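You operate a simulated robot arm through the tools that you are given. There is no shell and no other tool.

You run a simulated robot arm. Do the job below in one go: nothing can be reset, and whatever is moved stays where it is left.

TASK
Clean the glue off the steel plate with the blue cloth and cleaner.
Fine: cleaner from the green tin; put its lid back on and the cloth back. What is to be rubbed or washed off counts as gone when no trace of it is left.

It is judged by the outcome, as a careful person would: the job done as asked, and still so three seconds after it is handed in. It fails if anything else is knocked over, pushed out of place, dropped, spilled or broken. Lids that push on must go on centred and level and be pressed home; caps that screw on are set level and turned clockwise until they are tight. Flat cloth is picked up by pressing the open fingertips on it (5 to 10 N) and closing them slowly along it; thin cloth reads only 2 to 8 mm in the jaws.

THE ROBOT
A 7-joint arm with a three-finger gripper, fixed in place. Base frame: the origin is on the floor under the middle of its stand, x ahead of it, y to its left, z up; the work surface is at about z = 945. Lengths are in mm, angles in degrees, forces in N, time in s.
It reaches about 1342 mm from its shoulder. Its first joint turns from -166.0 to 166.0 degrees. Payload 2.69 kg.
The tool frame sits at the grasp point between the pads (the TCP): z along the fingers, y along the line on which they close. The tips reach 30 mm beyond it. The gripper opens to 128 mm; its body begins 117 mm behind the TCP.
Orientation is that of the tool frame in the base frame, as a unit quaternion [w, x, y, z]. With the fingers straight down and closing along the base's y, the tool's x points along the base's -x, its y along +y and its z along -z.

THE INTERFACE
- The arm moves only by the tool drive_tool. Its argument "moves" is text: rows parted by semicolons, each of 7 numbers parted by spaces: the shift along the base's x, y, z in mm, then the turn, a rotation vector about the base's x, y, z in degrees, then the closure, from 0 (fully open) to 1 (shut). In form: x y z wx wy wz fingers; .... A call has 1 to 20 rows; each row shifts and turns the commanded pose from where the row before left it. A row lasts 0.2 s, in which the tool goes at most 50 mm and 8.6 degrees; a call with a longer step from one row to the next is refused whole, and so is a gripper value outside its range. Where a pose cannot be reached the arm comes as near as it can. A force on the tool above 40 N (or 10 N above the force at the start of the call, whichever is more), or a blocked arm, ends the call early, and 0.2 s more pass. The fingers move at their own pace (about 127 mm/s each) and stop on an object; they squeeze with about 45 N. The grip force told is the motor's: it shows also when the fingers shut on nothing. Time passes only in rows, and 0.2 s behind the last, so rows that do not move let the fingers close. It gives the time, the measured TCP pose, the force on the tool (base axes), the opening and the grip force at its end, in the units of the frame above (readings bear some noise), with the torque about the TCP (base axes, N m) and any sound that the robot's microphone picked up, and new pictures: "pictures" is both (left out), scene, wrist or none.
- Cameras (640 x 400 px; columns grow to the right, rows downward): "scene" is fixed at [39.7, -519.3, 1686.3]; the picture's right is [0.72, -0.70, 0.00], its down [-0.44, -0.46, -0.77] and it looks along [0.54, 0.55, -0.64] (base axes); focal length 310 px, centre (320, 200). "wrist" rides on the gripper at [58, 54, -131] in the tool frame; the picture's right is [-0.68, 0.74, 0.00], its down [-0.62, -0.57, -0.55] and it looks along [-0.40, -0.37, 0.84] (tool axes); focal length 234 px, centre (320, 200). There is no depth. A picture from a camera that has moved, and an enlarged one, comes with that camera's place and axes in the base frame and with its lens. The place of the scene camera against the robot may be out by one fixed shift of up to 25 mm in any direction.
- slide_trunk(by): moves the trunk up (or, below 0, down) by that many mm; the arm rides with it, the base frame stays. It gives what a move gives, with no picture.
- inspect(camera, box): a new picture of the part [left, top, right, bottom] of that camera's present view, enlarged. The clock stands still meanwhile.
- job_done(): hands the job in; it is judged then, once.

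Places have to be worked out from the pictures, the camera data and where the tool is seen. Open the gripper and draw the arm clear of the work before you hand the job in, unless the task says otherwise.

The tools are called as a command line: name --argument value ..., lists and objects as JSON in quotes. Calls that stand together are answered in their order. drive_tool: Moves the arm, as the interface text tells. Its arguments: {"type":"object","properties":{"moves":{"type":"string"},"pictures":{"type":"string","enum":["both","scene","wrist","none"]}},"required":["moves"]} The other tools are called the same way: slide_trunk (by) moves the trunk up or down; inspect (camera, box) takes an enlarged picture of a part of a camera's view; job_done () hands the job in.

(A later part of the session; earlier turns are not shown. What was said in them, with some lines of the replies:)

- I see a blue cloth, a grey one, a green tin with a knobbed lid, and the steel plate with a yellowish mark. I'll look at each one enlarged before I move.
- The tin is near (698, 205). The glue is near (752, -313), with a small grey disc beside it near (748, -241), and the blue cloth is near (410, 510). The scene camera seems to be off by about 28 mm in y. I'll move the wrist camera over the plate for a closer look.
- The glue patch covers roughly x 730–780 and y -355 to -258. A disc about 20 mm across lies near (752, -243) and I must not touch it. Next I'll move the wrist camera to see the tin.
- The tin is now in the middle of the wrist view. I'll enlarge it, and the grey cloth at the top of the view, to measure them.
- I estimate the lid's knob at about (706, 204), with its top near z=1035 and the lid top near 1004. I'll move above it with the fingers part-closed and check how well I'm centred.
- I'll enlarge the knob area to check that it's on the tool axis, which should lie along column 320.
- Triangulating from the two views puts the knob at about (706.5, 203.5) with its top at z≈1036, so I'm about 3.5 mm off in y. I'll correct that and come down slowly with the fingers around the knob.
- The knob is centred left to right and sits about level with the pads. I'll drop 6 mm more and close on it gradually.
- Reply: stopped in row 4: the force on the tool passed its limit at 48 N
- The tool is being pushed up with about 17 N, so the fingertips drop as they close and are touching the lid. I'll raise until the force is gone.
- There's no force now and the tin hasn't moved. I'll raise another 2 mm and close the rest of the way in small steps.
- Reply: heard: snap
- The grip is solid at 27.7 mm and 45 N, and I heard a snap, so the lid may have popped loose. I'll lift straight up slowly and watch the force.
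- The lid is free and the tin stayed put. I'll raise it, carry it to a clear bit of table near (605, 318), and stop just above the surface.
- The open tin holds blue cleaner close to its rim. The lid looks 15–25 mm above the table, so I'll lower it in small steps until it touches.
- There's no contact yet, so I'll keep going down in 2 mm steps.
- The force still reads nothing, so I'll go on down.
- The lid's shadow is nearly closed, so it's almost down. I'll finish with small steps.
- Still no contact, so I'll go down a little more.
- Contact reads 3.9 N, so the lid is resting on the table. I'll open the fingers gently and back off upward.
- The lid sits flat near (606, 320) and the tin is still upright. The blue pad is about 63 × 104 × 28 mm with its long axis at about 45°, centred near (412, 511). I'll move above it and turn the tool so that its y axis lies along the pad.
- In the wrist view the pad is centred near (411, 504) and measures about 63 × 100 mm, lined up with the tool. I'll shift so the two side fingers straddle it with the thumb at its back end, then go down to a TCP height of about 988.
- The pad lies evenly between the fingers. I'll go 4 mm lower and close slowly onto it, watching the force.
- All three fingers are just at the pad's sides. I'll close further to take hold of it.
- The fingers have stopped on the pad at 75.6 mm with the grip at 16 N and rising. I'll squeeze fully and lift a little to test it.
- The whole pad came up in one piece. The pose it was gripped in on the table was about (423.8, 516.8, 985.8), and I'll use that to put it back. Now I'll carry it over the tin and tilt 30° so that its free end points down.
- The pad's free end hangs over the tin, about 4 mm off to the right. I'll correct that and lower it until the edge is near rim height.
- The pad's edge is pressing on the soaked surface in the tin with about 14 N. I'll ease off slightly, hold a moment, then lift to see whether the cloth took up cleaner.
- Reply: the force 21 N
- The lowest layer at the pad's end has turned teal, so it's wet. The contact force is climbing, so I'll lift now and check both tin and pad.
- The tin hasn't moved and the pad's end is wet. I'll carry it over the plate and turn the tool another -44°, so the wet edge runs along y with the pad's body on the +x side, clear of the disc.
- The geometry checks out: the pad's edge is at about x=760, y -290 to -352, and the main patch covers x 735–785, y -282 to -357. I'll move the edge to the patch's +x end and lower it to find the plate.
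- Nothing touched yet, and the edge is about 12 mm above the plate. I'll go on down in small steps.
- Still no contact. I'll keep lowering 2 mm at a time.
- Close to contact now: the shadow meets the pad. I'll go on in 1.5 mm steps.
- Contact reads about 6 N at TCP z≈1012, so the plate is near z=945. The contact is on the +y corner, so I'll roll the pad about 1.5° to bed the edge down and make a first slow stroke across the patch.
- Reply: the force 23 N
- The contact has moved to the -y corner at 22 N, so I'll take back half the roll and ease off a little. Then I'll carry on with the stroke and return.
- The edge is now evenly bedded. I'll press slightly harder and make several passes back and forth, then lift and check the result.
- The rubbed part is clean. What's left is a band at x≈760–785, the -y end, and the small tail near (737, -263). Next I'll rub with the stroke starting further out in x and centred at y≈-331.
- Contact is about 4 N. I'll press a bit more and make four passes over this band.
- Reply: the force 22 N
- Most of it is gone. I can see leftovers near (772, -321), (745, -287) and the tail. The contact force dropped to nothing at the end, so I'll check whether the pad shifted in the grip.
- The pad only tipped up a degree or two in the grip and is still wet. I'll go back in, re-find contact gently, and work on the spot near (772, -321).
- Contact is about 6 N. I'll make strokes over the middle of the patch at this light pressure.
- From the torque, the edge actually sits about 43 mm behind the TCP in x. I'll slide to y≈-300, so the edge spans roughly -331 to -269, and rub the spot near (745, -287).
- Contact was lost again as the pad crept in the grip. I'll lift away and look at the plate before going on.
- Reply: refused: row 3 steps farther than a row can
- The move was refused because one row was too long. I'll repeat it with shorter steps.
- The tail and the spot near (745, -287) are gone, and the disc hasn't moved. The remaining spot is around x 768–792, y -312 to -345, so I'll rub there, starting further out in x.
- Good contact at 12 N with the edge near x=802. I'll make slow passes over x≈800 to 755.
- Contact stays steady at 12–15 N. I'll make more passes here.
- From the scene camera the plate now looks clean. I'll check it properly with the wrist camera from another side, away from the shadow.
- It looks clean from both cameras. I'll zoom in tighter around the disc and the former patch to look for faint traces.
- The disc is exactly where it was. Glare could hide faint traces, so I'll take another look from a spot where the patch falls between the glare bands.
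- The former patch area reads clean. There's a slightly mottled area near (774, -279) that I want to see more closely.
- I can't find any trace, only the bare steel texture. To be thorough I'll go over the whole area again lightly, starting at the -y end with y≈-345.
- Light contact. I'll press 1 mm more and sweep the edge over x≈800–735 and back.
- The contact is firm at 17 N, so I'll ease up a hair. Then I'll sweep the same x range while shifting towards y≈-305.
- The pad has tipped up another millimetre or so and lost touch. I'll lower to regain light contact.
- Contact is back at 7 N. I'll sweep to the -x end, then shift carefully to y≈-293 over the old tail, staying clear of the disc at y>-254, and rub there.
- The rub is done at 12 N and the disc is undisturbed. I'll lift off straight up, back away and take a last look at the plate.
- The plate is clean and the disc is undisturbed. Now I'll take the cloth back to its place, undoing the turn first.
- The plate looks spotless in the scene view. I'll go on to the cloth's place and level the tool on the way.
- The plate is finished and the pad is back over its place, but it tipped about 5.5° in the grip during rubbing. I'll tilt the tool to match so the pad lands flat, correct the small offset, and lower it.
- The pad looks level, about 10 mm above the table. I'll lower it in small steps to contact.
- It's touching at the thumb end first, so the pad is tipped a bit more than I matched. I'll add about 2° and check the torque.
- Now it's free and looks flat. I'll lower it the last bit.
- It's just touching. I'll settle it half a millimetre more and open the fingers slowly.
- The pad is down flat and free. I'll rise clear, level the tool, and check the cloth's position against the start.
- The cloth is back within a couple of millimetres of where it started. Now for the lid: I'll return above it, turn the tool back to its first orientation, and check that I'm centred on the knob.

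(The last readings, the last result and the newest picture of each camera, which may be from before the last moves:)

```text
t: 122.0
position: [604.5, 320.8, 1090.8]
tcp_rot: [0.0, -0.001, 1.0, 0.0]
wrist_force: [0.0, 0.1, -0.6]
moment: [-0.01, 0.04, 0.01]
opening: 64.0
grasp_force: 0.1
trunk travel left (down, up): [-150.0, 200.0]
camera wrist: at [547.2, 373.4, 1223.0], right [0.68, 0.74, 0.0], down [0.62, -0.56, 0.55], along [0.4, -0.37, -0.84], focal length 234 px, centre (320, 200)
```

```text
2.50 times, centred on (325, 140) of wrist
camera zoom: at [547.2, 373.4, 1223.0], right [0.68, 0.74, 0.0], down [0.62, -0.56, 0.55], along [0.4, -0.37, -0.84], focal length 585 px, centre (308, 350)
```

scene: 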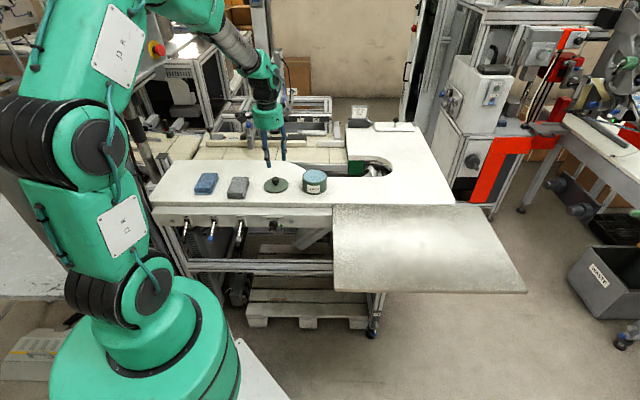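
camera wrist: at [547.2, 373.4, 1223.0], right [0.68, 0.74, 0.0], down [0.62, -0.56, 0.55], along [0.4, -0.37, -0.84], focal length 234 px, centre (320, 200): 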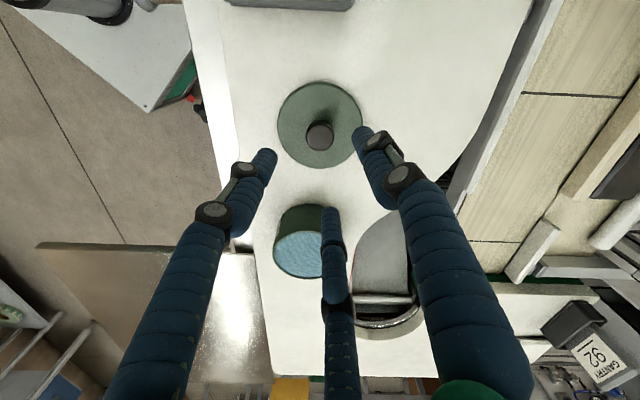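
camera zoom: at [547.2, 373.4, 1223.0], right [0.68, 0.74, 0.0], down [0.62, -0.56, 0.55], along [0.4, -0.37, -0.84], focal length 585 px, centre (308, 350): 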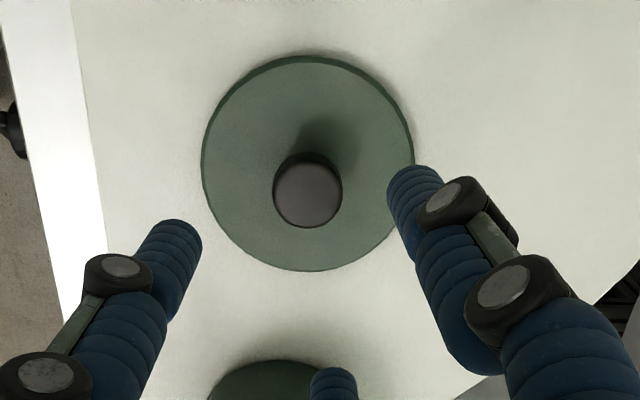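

The knob is right on the tool axis. I'll come down to the same grip pose as before and close gently.

drive_tool --moves "0 0 -25 0 0 0 0.5; 0 0 -25 0 0 0 0.5; 0 0 -25 0 0 0 0.5; 0 0 -15 0 0 0 0.5; 0 0 -9 0 0 0 0.5; 0 0 0 0 0 0 0.6; 0 0 0 0 0 0 0.68; 0 0 0 0 0 0 0.73; 0 0 0 0 0 0 0.76; 0 0 0 0 0 0 0.79; 0 0 0 0 0 0 0.82; 0 0 0 0 0 0 0.84; 0 0 0 0 0 0 0.84" --pictures "none"

inspect --camera "scene" --box '[230, 140, 350, 210]'

inspect --camera "wrist" --box '[240, 80, 400, 240]'

```text
t: 124.8
position: [604.7, 320.3, 995.6]
tcp_rot: [-0.001, 0.0, 1.0, 0.001]
wrist_force: [0.0, 0.2, -0.2]
moment: [0.01, 0.01, 0.0]
opening: 27.7
grasp_force: 45.3
trunk travel left (down, up): [-150.0, 200.0]
```

```text
5.33 times, centred on (290, 175) of scene
camera zoom: at [39.7, -519.3, 1686.3], right [0.72, -0.7, 0.0], down [-0.44, -0.46, -0.77], along [0.54, 0.55, -0.64], focal length 1655 px, centre (480, 333)
```

zoom: 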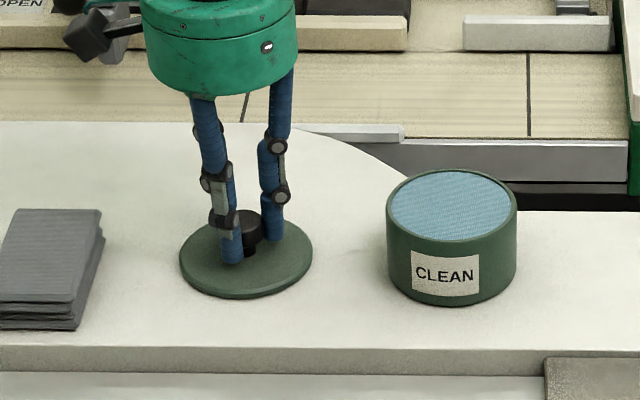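

```text
2.50 times, centred on (320, 160) of wrist
camera zoom: at [547.3, 372.6, 1126.9], right [0.68, 0.74, 0.0], down [0.62, -0.56, 0.55], along [0.4, -0.37, -0.84], focal length 585 px, centre (320, 300)
```

zoom: 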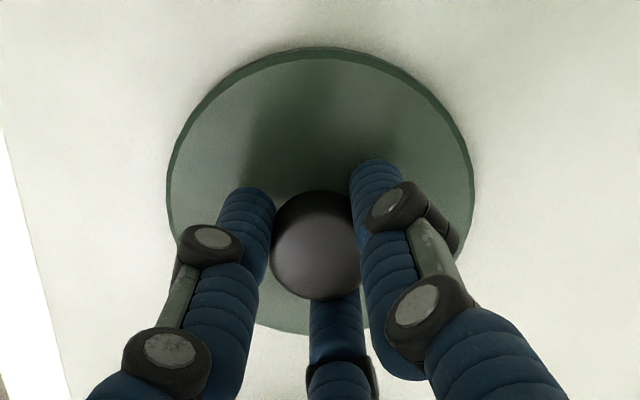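

The grip matches the first one exactly and the tin hasn't moved. I'll retrace the path back to just above the tin.

drive_tool --moves "0 0 5 0 0 0 0.84; 0 0 15 0 0 0 0.84; 0 0 40 0 0 0 0.84; 0 0 50 0 0 0 0.84; 20.2 -22.8 0 0 0 0 0.84; 20.2 -22.8 0 0 0 0 0.84; 20.2 -22.8 0 0 0 0 0.84; 20.2 -22.8 0 0 0 0 0.84; 20.2 -22.8 0 0 0 0 0.84; 0 0 -20 0 0 0 0.84; 0 0 -15 0 0 0 0.84; 0 0 0 0 0 0 0.84" --pictures "both"

inspect --camera "scene" --box '[280, 130, 350, 210]'

inspect --camera "wrist" --box '[240, 60, 400, 240]'

```text
t: 127.4
position: [706.6, 204.3, 1072.1]
tcp_rot: [-0.001, 0.0, 1.0, 0.0]
wrist_force: [0.2, -0.7, -0.4]
moment: [0.01, 0.01, -0.01]
opening: 27.5
grasp_force: 44.9
trunk travel left (down, up): [-150.0, 200.0]
camera wrist: at [648.3, 257.5, 1202.1], right [0.68, 0.74, 0.0], down [0.62, -0.56, 0.55], along [0.41, -0.37, -0.84], focal length 234 px, centre (320, 200)
```

scene: 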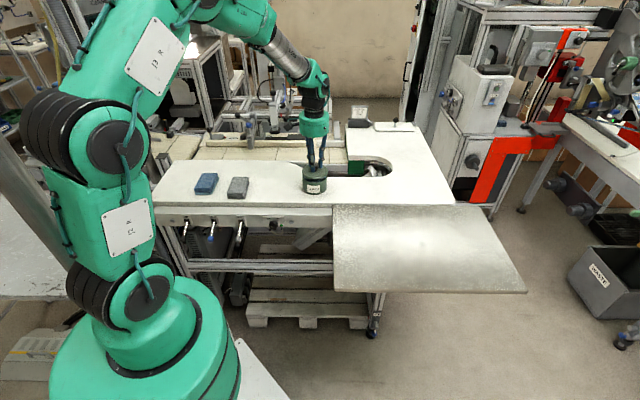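
wrist: 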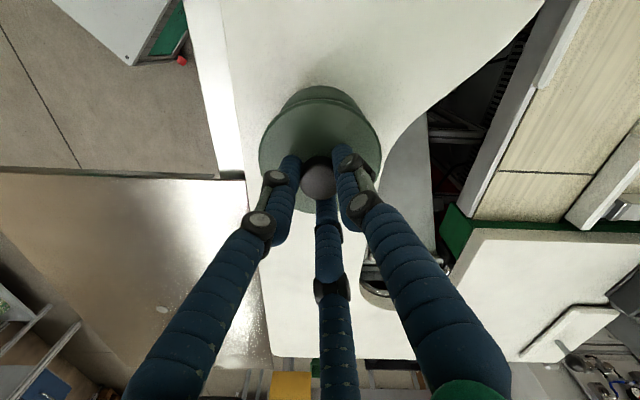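

```text
5.00 times, centred on (315, 170) of scene
camera zoom: at [39.7, -519.3, 1686.3], right [0.72, -0.7, 0.0], down [-0.44, -0.46, -0.77], along [0.54, 0.55, -0.64], focal length 1552 px, centre (345, 350)
```

zoom: 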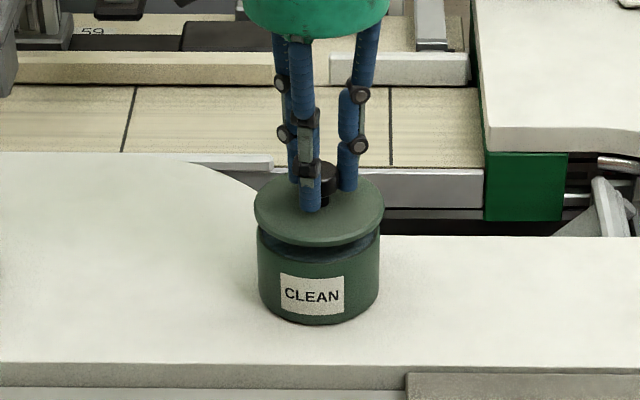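

```text
2.22 times, centred on (320, 150) of wrist
camera zoom: at [648.3, 257.5, 1202.1], right [0.68, 0.74, 0.0], down [0.62, -0.56, 0.55], along [0.41, -0.37, -0.84], focal length 520 px, centre (320, 311)
```

zoom: 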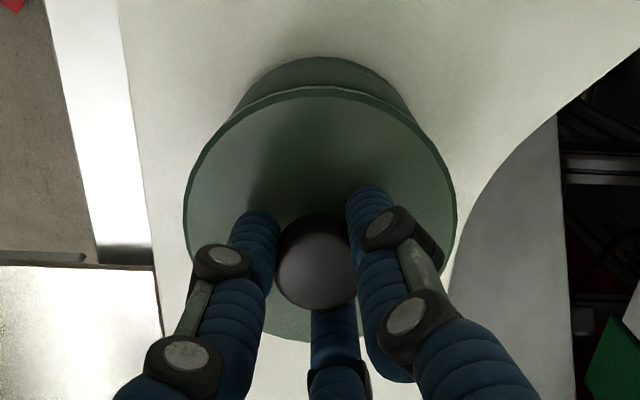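

The lid sits centred over the tin, about 18 mm up. I'll lower it steadily and watch for contact.

drive_tool --moves "0 0 -6 0 0 0 0.84; 0 0 -5 0 0 0 0.84; 0 0 -3 0 0 0 0.84; 0 0 -2 0 0 0 0.84; 0 0 0 0 0 0 0.84" --pictures "none"

inspect --camera "scene" --box '[290, 150, 340, 200]'

```text
t: 128.6
position: [707.1, 204.9, 1054.2]
tcp_rot: [0.0, -0.001, 1.0, 0.0]
wrist_force: [0.6, 0.2, -0.7]
moment: [0.03, 0.01, -0.01]
opening: 27.3
grasp_force: 44.9
trunk travel left (down, up): [-150.0, 200.0]
```

```text
8.00 times, centred on (315, 175) of scene
camera zoom: at [39.7, -519.3, 1686.3], right [0.72, -0.7, 0.0], down [-0.44, -0.46, -0.77], along [0.54, 0.55, -0.64], focal length 2483 px, centre (360, 400)
```

zoom: 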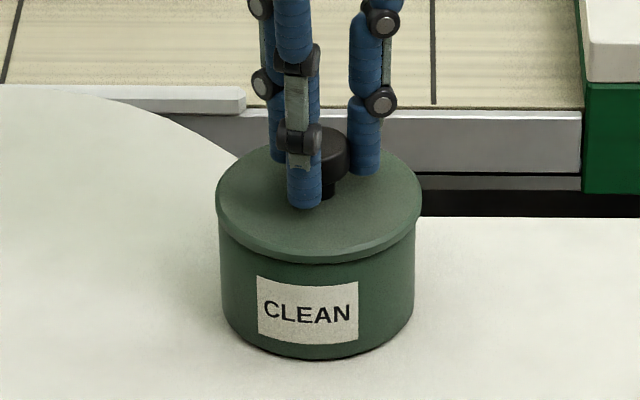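

It's nearly seated and still free. I'll keep going down in 1 mm steps.

drive_tool --moves "0 0 -1.5 0 0 0 0.84; 0 0 -1 0 0 0 0.84; 0 0 0 0 0 0 0.84" --pictures "none"

```text
t: 129.4
position: [706.9, 205.8, 1052.2]
tcp_rot: [0.0, -0.001, 1.0, 0.0]
wrist_force: [0.0, 0.7, 1.7]
moment: [0.04, 0.02, -0.05]
opening: 27.5
grasp_force: 45.2
trunk travel left (down, up): [-150.0, 200.0]
```

drive_tool --moves "0 0 -1 0 0 0 0.84; 0 0 -1 0 0 0 0.84; 0 0 0 0 0 0 0.84" --pictures "none"

```text
t: 130.2
position: [707.5, 206.2, 1051.7]
tcp_rot: [0.002, -0.002, 1.0, 0.0]
wrist_force: [-3.2, -2.6, 18.8]
moment: [-0.13, 0.21, -0.01]
opening: 27.3
grasp_force: 44.8
trunk travel left (down, up): [-150.0, 200.0]
```

The lid is on the rim with 19 N pushing back. I'll press further in small steps until it snaps home.

drive_tool --moves "0 0 -0.7 0 0 0 0.84; 0 0 -0.7 0 0 0 0.84; 0 0 0 0 0 0 0.84" --pictures "none"

```text
t: 131.0
position: [707.5, 206.6, 1051.2]
tcp_rot: [0.003, -0.002, 1.0, 0.001]
wrist_force: [2.7, 2.0, 33.8]
moment: [0.05, -0.07, 0.0]
opening: 27.4
grasp_force: 45.1
trunk travel left (down, up): [-150.0, 200.0]
```

34 N and no snap yet, still level. I'll push a little more.

drive_tool --moves "0 0 -0.6 0 0 0 0.84; 0 0 0 0 0 0 0.84; 0 0 0 0 0 0 0.84" --pictures "none"

inspect --camera "scene" --box '[290, 150, 340, 200]'

```text
t: 131.6
position: [708.7, 206.0, 1052.0]
tcp_rot: [0.004, -0.001, 1.0, 0.001]
wrist_force: [2.2, 0.9, 9.1]
moment: [-0.24, 0.14, 0.06]
opening: 27.3
grasp_force: 45.0
trunk travel left (down, up): [-150.0, 200.0]
stopped in row 2: the force on the tool passed its limit at 44 N (the readings are from after the stop); the commanded pose is now the measured one
```

```text
8.00 times, centred on (315, 175) of scene
camera zoom: at [39.7, -519.3, 1686.3], right [0.72, -0.7, 0.0], down [-0.44, -0.46, -0.77], along [0.54, 0.55, -0.64], focal length 2483 px, centre (360, 400)
```

zoom: 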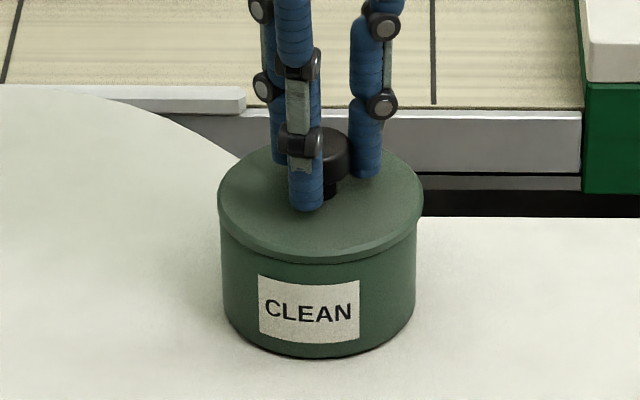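

The call stopped at 44 N with no snap heard. I'll compare the lid's height with the first picture, using the same view.

inspect --camera "scene" --box '[280, 150, 350, 210]'

inspect --camera "wrist" --box '[240, 80, 400, 240]'

```text
6.67 times, centred on (315, 180) of scene
camera zoom: at [39.7, -519.3, 1686.3], right [0.72, -0.7, 0.0], down [-0.44, -0.46, -0.77], along [0.54, 0.55, -0.64], focal length 2069 px, centre (353, 333)
```

zoom: 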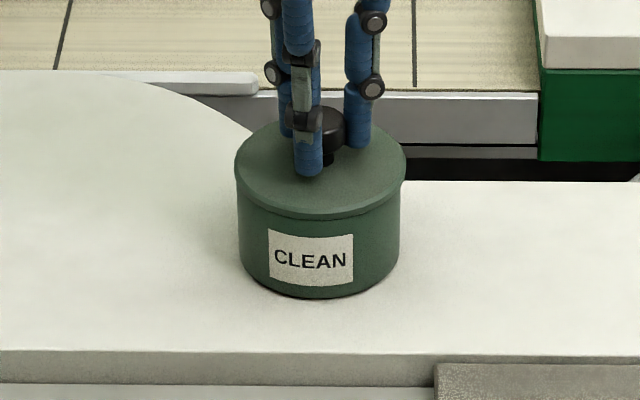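

```text
2.50 times, centred on (320, 160) of wrist
camera zoom: at [649.9, 259.3, 1182.0], right [0.68, 0.74, 0.01], down [0.61, -0.57, 0.55], along [0.41, -0.37, -0.83], focal length 585 px, centre (320, 300)
```

zoom: 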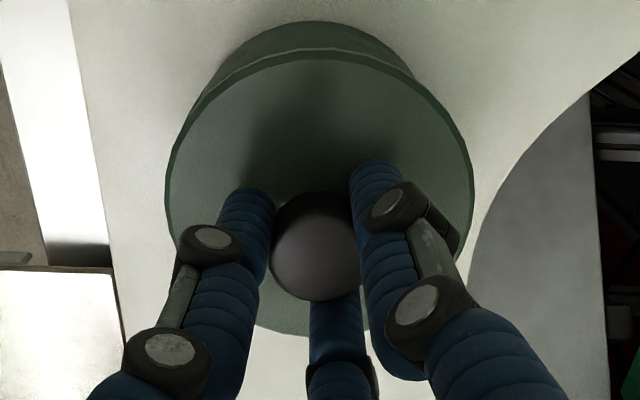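

The lid is at about its original height, but I heard no snap. I'll let go of the knob, rise, and look at how the lid sits before pressing it from the top.

drive_tool --moves "0 0 0 0 0 0 0.8; 0 0 0 0 0 0 0.76; 0 0 0 0 0 0 0.7; 0 0 0 0 0 0 0.6; 0 0 0 0 0 0 0.5; 0 0 0 0 0 0 0.5; 0 0 20 0 0 0 0.5; 0 0 30 0 0 0 0.5; 0 0 30 0 0 0 0.5; 0 0 0 0 0 0 0.5" --pictures "both"

inspect --camera "scene" --box '[280, 150, 350, 210]'

inspect --camera "wrist" --box '[260, 60, 390, 220]'

```text
t: 133.8
position: [708.4, 207.1, 1128.8]
tcp_rot: [0.001, 0.0, 1.0, 0.001]
wrist_force: [0.1, 0.6, 0.2]
moment: [0.04, -0.02, -0.01]
opening: 64.2
grasp_force: 0.0
trunk travel left (down, up): [-150.0, 200.0]
heard: snap
camera wrist: at [649.6, 260.0, 1259.5], right [0.68, 0.74, 0.0], down [0.61, -0.57, 0.55], along [0.41, -0.37, -0.83], focal length 234 px, centre (320, 200)
```

scene: 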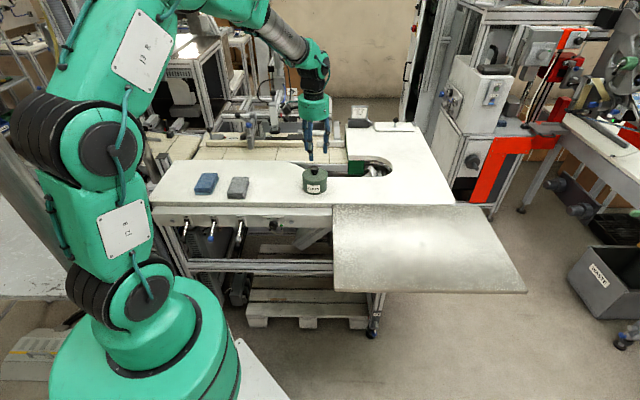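
wrist: 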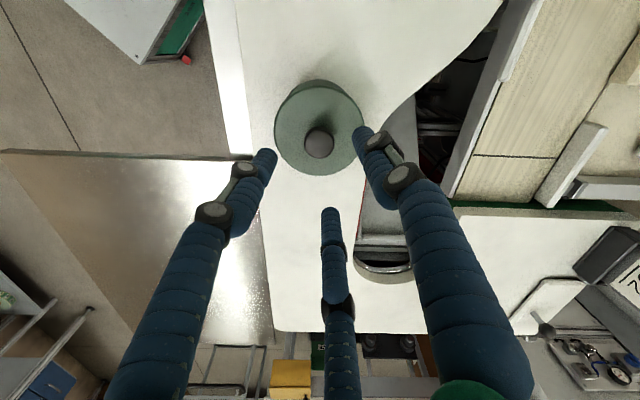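

```text
6.67 times, centred on (315, 180) of scene
camera zoom: at [39.7, -519.3, 1686.3], right [0.72, -0.7, 0.0], down [-0.44, -0.46, -0.77], along [0.54, 0.55, -0.64], focal length 2069 px, centre (353, 333)
```

zoom: 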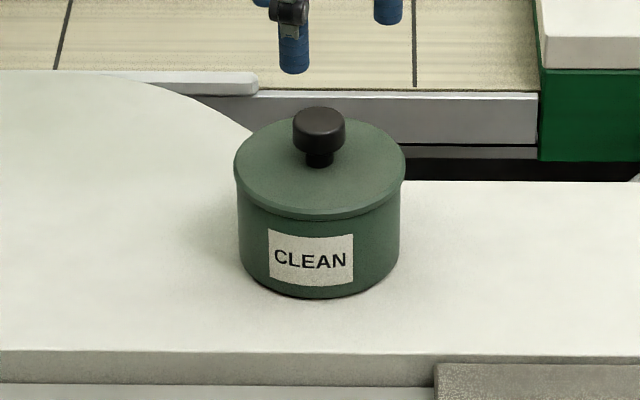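

```text
2.50 times, centred on (325, 140) of wrist
camera zoom: at [649.6, 260.0, 1259.5], right [0.68, 0.74, 0.0], down [0.61, -0.57, 0.55], along [0.41, -0.37, -0.83], focal length 585 px, centre (308, 350)
```

zoom: 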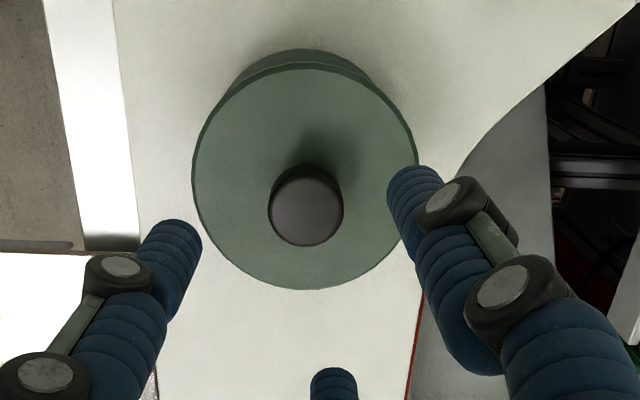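

I heard a snap on release, so the lid has either gone home or popped loose. Either way I'll press it from above with the closed fingers on the centre of the knob and check.

drive_tool --moves "0 0 0 0 0 0 0.7; 0 0 0 0 0 0 0.9; 0 0 0 0 0 0 1; 0 0 0 0 0 0 1; 0 0 0 0 0 0 1; 0 0 -20 0 0 0 1; 0 0 -18 0 0 0 1; 0 0 -10 0 0 0 1; 0 0 0 0 0 0 1" --pictures "wrist"

inspect --camera "scene" --box '[280, 130, 350, 210]'

inspect --camera "wrist" --box '[260, 80, 390, 240]'

```text
t: 135.8
position: [707.3, 207.5, 1080.9]
tcp_rot: [0.001, 0.0, 1.0, 0.0]
wrist_force: [-1.0, 0.0, 0.3]
moment: [-0.02, 0.0, -0.01]
opening: 2.1
grasp_force: 30.9
trunk travel left (down, up): [-150.0, 200.0]
camera wrist: at [649.3, 260.7, 1212.3], right [0.68, 0.74, 0.0], down [0.61, -0.57, 0.55], along [0.41, -0.37, -0.83], focal length 234 px, centre (320, 200)
```

wrist: 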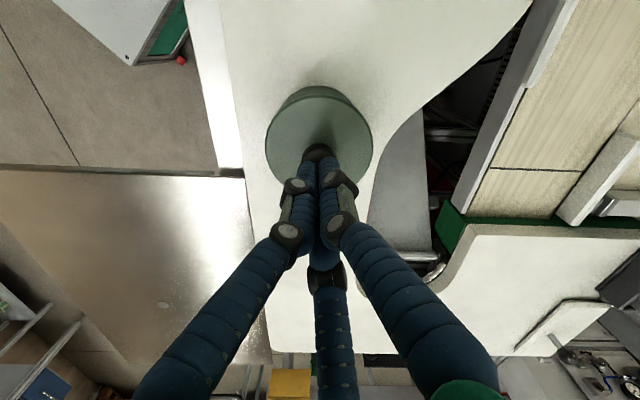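

```text
5.00 times, centred on (315, 170) of scene
camera zoom: at [39.7, -519.3, 1686.3], right [0.72, -0.7, 0.0], down [-0.44, -0.46, -0.77], along [0.54, 0.55, -0.64], focal length 1552 px, centre (345, 350)
```

zoom: 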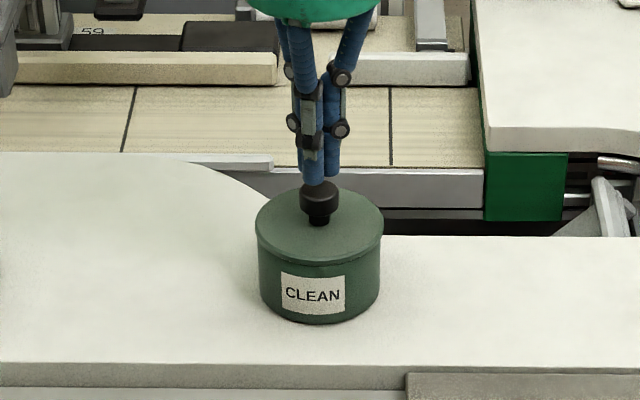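

```text
2.50 times, centred on (325, 160) of wrist
camera zoom: at [649.3, 260.7, 1212.3], right [0.68, 0.74, 0.0], down [0.61, -0.57, 0.55], along [0.41, -0.37, -0.83], focal length 585 px, centre (308, 300)
```

zoom: 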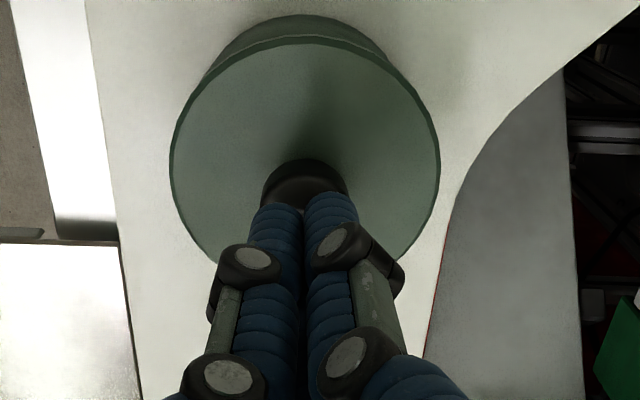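

The closed fingertips are just above the middle of the knob. I'll press down gently.

drive_tool --moves "0 0 -4 0 0 0 1; 0 0 -3 0 0 0 1; 0 0 -2 0 0 0 1; 0 0 0 0 0 0 1" --pictures "none"

```text
t: 136.8
position: [708.5, 206.5, 1072.0]
tcp_rot: [0.001, -0.001, 1.0, 0.001]
wrist_force: [-0.6, -0.2, -0.9]
moment: [-0.02, 0.01, -0.03]
opening: 2.2
grasp_force: 31.1
trunk travel left (down, up): [-150.0, 200.0]
```

drive_tool --moves "0 0 -2 0 0 0 1; 0 0 -1.5 0 0 0 1; 0 0 -1.5 0 0 0 1; 0 0 0 0 0 0 1" --pictures "none"

```text
t: 137.8
position: [708.2, 206.4, 1069.9]
tcp_rot: [0.003, -0.001, 1.0, 0.0]
wrist_force: [-2.2, 2.9, 15.4]
moment: [0.08, 0.12, -0.01]
opening: 5.7
grasp_force: 31.0
trunk travel left (down, up): [-150.0, 200.0]
```

Contact is at 15 N. I'll press on up to about 35 N to make sure it's home.

drive_tool --moves "0 0 -0.8 0 0 0 1; 0 0 -0.8 0 0 0 1; 0 0 0 0 0 0 1" --pictures "none"

```text
t: 138.6
position: [708.4, 206.8, 1070.6]
tcp_rot: [0.004, -0.001, 1.0, 0.001]
wrist_force: [1.3, 11.0, 34.7]
moment: [0.22, 0.04, -0.01]
opening: 5.8
grasp_force: 31.9
trunk travel left (down, up): [-150.0, 200.0]
```

At 35 N the lid doesn't give at all, so it's against a hard stop. I'll lift off and look closely at how it sits.

drive_tool --moves "0 0 2 0 0 0 1; 0 0 10 0 0 0 1; 0 0 30 0 0 0 1; 0 0 40 0 0 0 0.9; 0 0 40 0 0 0 0.5; -30 45 0 0 0 0 0.4; -30 35 0 0 0 0 0.4; 0 0 0 0 0 0 0.4" --pictures "both"

inspect --camera "scene" --box '[280, 150, 350, 210]'

inspect --camera "wrist" --box '[260, 100, 400, 240]'

```text
refused: row 6 steps farther than a row can; nothing moved
```

```text
6.67 times, centred on (315, 180) of scene
camera zoom: at [39.7, -519.3, 1686.3], right [0.72, -0.7, 0.0], down [-0.44, -0.46, -0.77], along [0.54, 0.55, -0.64], focal length 2069 px, centre (353, 333)
```

zoom: 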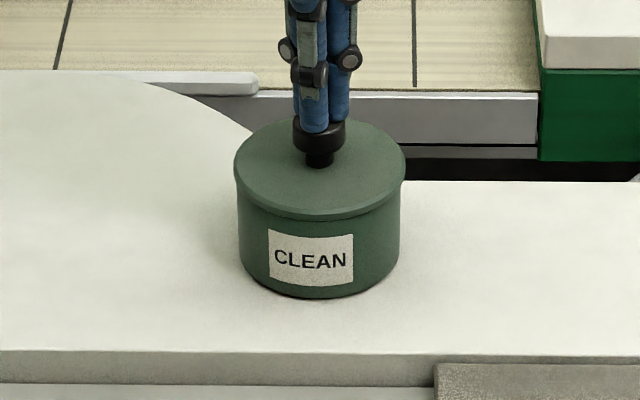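

```text
2.86 times, centred on (330, 170) of wrist
camera zoom: at [649.4, 259.2, 1199.8], right [0.68, 0.74, 0.01], down [0.61, -0.57, 0.55], along [0.41, -0.37, -0.83], focal length 669 px, centre (291, 286)
```

zoom: 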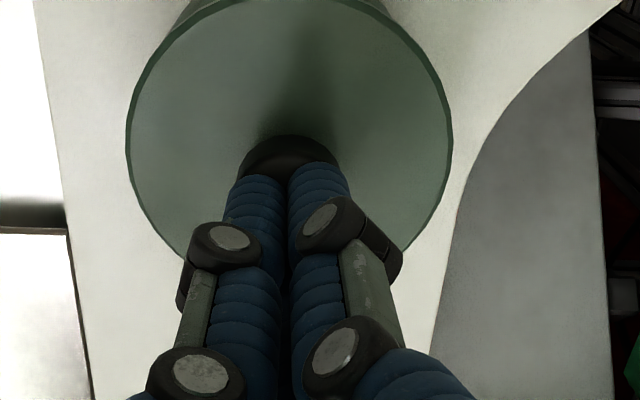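

The call was refused for one over-long step. I'll repeat it with shorter rows.

drive_tool --moves "0 0 1 0 0 0 1; 0 0 3 0 0 0 1; 0 0 10 0 0 0 1; 0 0 30 0 0 0 1; 0 0 40 0 0 0 0.9; 0 0 40 0 0 0 0.6; -28 30 0 0 0 0 0.4; -28 30 0 0 0 0 0.4; -28 30 0 0 0 0 0.4; 0 0 0 0 0 0 0.4" --pictures "both"

inspect --camera "scene" --box '[280, 150, 350, 210]'

inspect --camera "wrist" --box '[260, 120, 400, 240]'

```text
t: 140.8
position: [624.3, 297.0, 1187.3]
tcp_rot: [0.003, -0.002, 1.0, -0.001]
wrist_force: [0.4, -0.2, 0.1]
moment: [-0.04, -0.05, 0.01]
opening: 76.8
grasp_force: 0.1
trunk travel left (down, up): [-150.0, 200.0]
camera wrist: at [566.2, 350.0, 1318.1], right [0.68, 0.74, 0.0], down [0.61, -0.57, 0.55], along [0.41, -0.37, -0.83], focal length 234 px, centre (320, 200)
```

scene: 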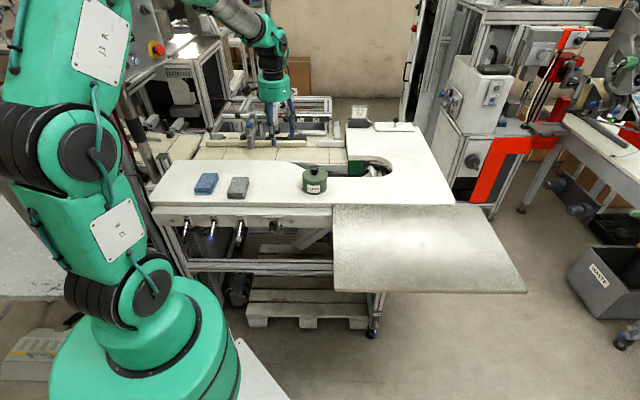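
wrist: 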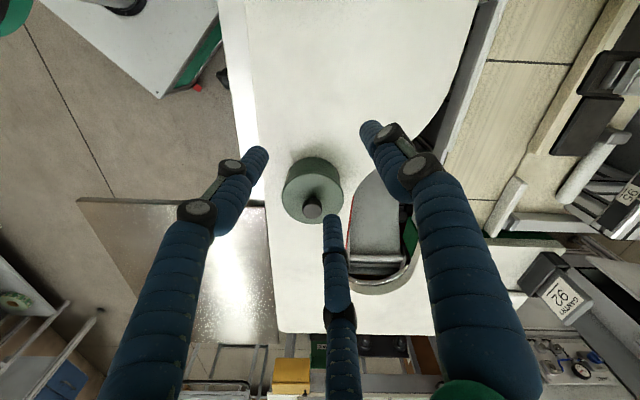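

```text
6.67 times, centred on (315, 180) of scene
camera zoom: at [39.7, -519.3, 1686.3], right [0.72, -0.7, 0.0], down [-0.44, -0.46, -0.77], along [0.54, 0.55, -0.64], focal length 2069 px, centre (353, 333)
```

zoom: 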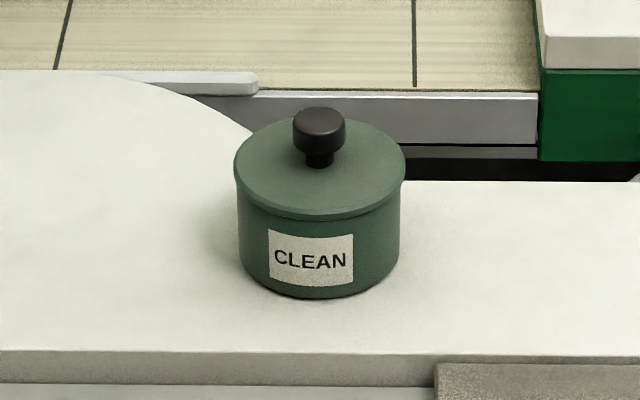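

```text
3.33 times, centred on (330, 180) of wrist
camera zoom: at [566.2, 350.0, 1318.1], right [0.68, 0.74, 0.0], down [0.61, -0.57, 0.55], along [0.41, -0.37, -0.83], focal length 781 px, centre (287, 267)
```

zoom: 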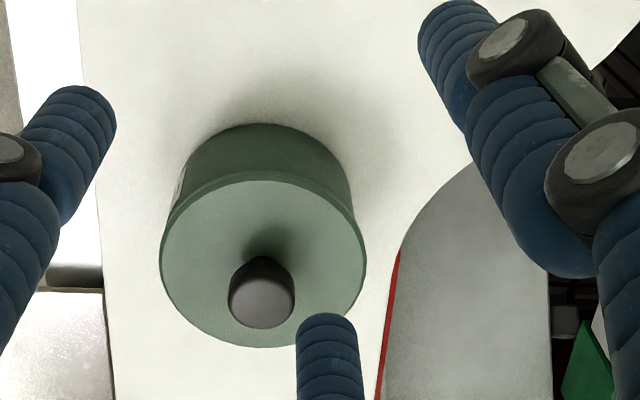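

The lid sits centred and level, and the distances from knob to label and base match the first picture. I'll zoom in on the lid joint for any gap before deciding whether to press again.

inspect --camera "scene" --box '[300, 160, 328, 200]'

inspect --camera "wrist" --box '[280, 150, 345, 225]'

```text
10.00 times, centred on (314, 180) of scene
camera zoom: at [39.7, -519.3, 1686.3], right [0.72, -0.7, 0.0], down [-0.44, -0.46, -0.77], along [0.54, 0.55, -0.64], focal length 3104 px, centre (380, 400)
```

zoom: 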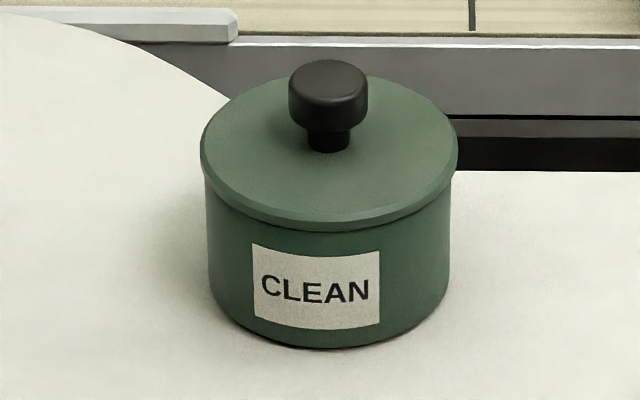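

```text
5.33 times, centred on (312, 188) of wrist
camera zoom: at [566.2, 350.0, 1318.1], right [0.68, 0.74, 0.0], down [0.61, -0.57, 0.55], along [0.41, -0.37, -0.83], focal length 1249 px, centre (360, 267)
```

zoom: 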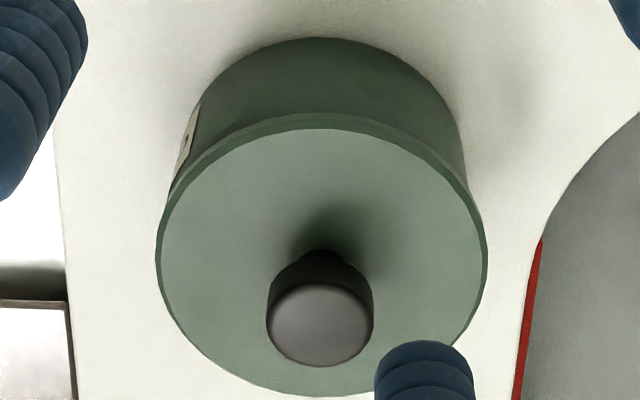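

There's no gap, and the lid is centred, level and no higher than at the start. I'll open the gripper fully, draw the arm up and back, and make a final check of the whole scene.

drive_tool --moves "0 0 30 0 0 0 0.2; 0 0 40 0 0 0 0; 0 0 40 0 0 0 0; -5 -40 5 0 0 0 0; -5 -45 0 0 0 0 0; -5 -45 0 0 0 0 0; -5 -45 0 0 0 0 0; -5 -45 0 0 0 0 0; -5 -30 0 0 0 0 0; 0 0 0 0 0 0 0" --pictures "both"

inspect --camera "scene" --box '[330, 195, 530, 300]'

inspect --camera "scene" --box '[405, 215, 475, 265]'

inspect --camera "scene" --box '[170, 140, 350, 250]'

```text
t: 142.9
position: [593.5, 47.3, 1301.9]
tcp_rot: [0.003, -0.001, 1.0, 0.001]
wrist_force: [0.5, -0.3, 0.2]
moment: [0.06, -0.02, 0.0]
opening: 127.9
grasp_force: 0.0
trunk travel left (down, up): [-150.0, 200.0]
camera wrist: at [534.0, 100.7, 1432.6], right [0.68, 0.74, 0.0], down [0.61, -0.57, 0.55], along [0.41, -0.37, -0.83], focal length 234 px, centre (320, 200)
```

scene: 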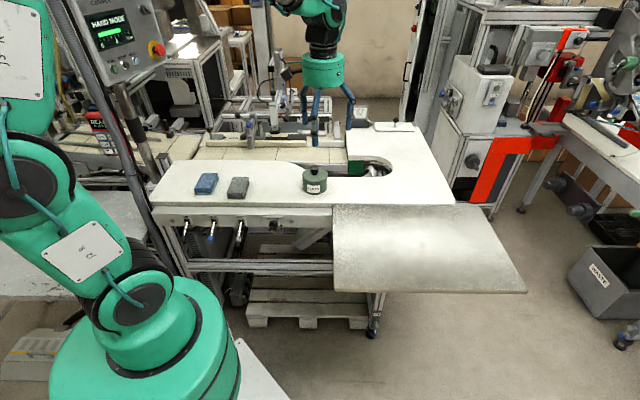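
wrist: 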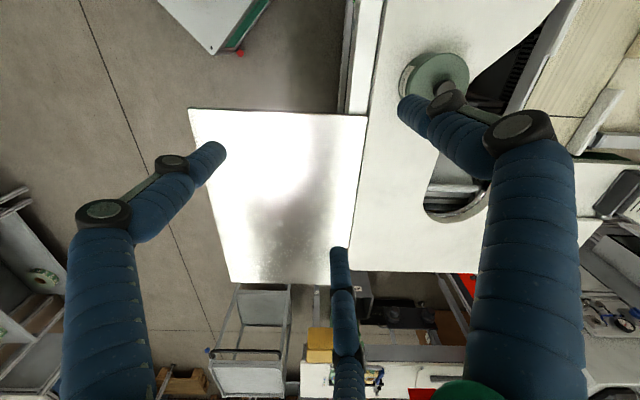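

```text
3.20 times, centred on (430, 248) of scene
camera zoom: at [39.7, -519.3, 1686.3], right [0.72, -0.7, 0.0], down [-0.44, -0.46, -0.77], along [0.54, 0.55, -0.64], focal length 993 px, centre (-32, 48)
```

zoom: 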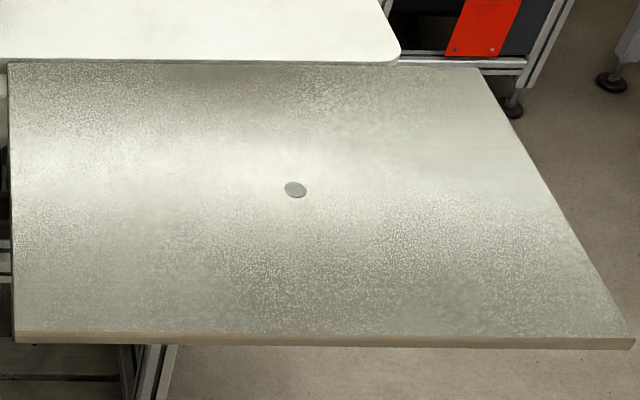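

```text
8.00 times, centred on (440, 240) of scene
camera zoom: at [39.7, -519.3, 1686.3], right [0.72, -0.7, 0.0], down [-0.44, -0.46, -0.77], along [0.54, 0.55, -0.64], focal length 2483 px, centre (-640, -120)
```

zoom: 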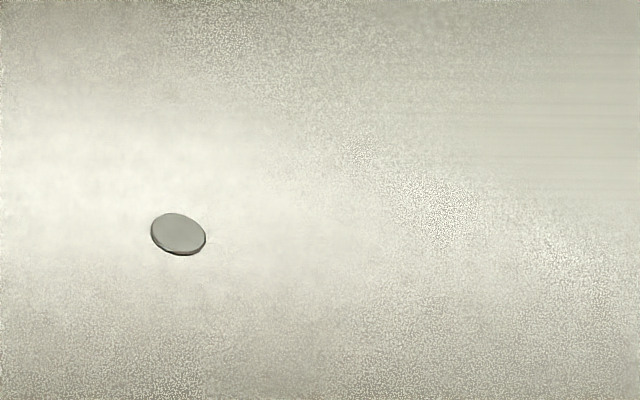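

```text
3.56 times, centred on (260, 195) of scene
camera zoom: at [39.7, -519.3, 1686.3], right [0.72, -0.7, 0.0], down [-0.44, -0.46, -0.77], along [0.54, 0.55, -0.64], focal length 1104 px, centre (533, 218)
```

zoom: 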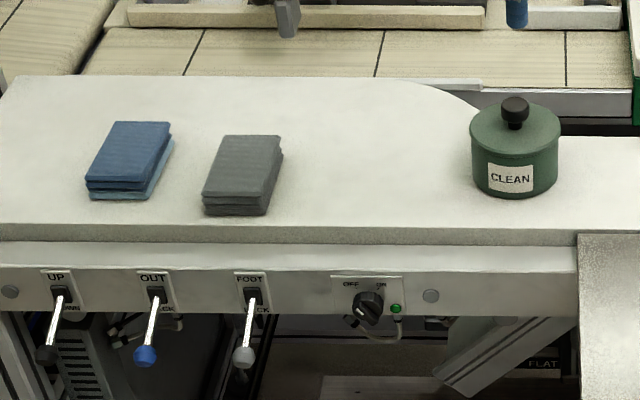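

The plate is clean, the disc and grey cloth are untouched, and the blue cloth and tin are in place. One last check that the lid is level: a tight zoom on it from both cameras.

inspect --camera "scene" --box '[300, 163, 330, 183]'

inspect --camera "scene" --box '[300, 177, 330, 197]'

inspect --camera "wrist" --box '[390, 45, 480, 105]'

```text
16.00 times, centred on (315, 173) of scene
camera zoom: at [39.7, -519.3, 1686.3], right [0.72, -0.7, 0.0], down [-0.44, -0.46, -0.77], along [0.54, 0.55, -0.64], focal length 4966 px, centre (400, 632)
```

zoom: 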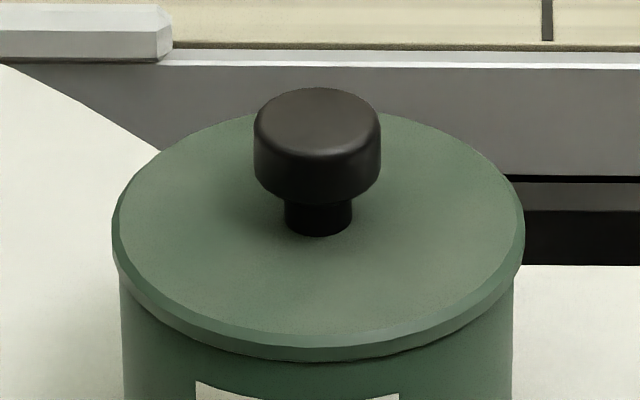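

```text
16.00 times, centred on (315, 187) of scene
camera zoom: at [39.7, -519.3, 1686.3], right [0.72, -0.7, 0.0], down [-0.44, -0.46, -0.77], along [0.54, 0.55, -0.64], focal length 4966 px, centre (400, 408)
```

zoom: 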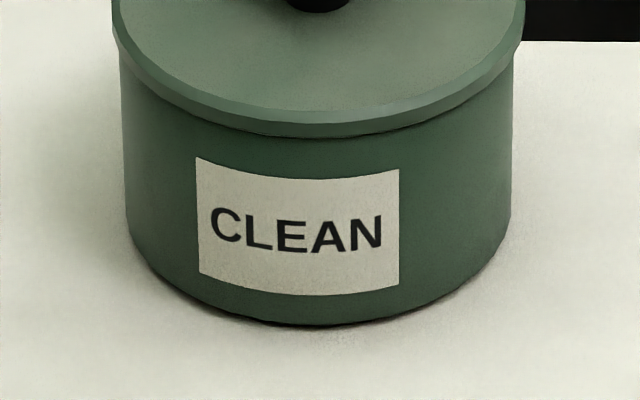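

```text
6.67 times, centred on (435, 75) of wrist
camera zoom: at [534.0, 100.7, 1432.6], right [0.68, 0.74, 0.0], down [0.61, -0.57, 0.55], along [0.41, -0.37, -0.83], focal length 1561 px, centre (-447, 1033)
```

zoom: 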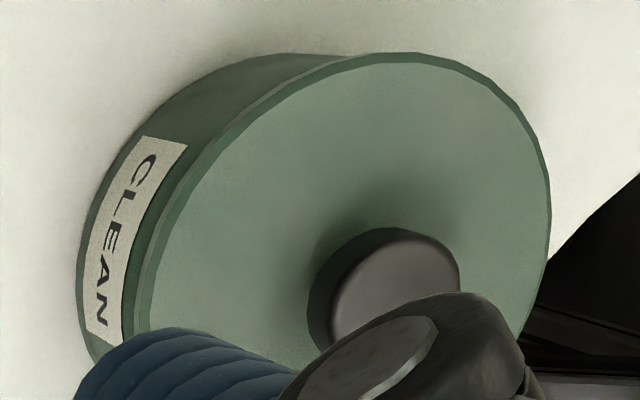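

The lid is level, centred to within about a quarter of a millimetre, and has no gap. The plate is clean, the cloth and tin are in place, the gripper is open and the arm is clear, so I'm handing in the job.

job_done

```text
The job is handed in.
```

The glue is off the steel plate: I could find no trace of it from either camera, including close-up views away from the glare.

- **Cleaning:** I wetted the blue cloth with cleaner from the green tin and rubbed the patch clean. I then went over the whole area a second time.
- **Lid:** It is back on the tin, centred and level with no gap. It snapped as I let go of the knob, and it did not move when I then pressed it from the top with about 35 N.
- **Cloth:** It is back within a couple of millimetres of where it started. Its bottom layer is still damp.
- **Everything else:** The small disc on the plate and the grey cloth did not move. The tin may have shifted by 1–2 mm while I was pressing the lid on.

The gripper is open and the arm is clear of the work.
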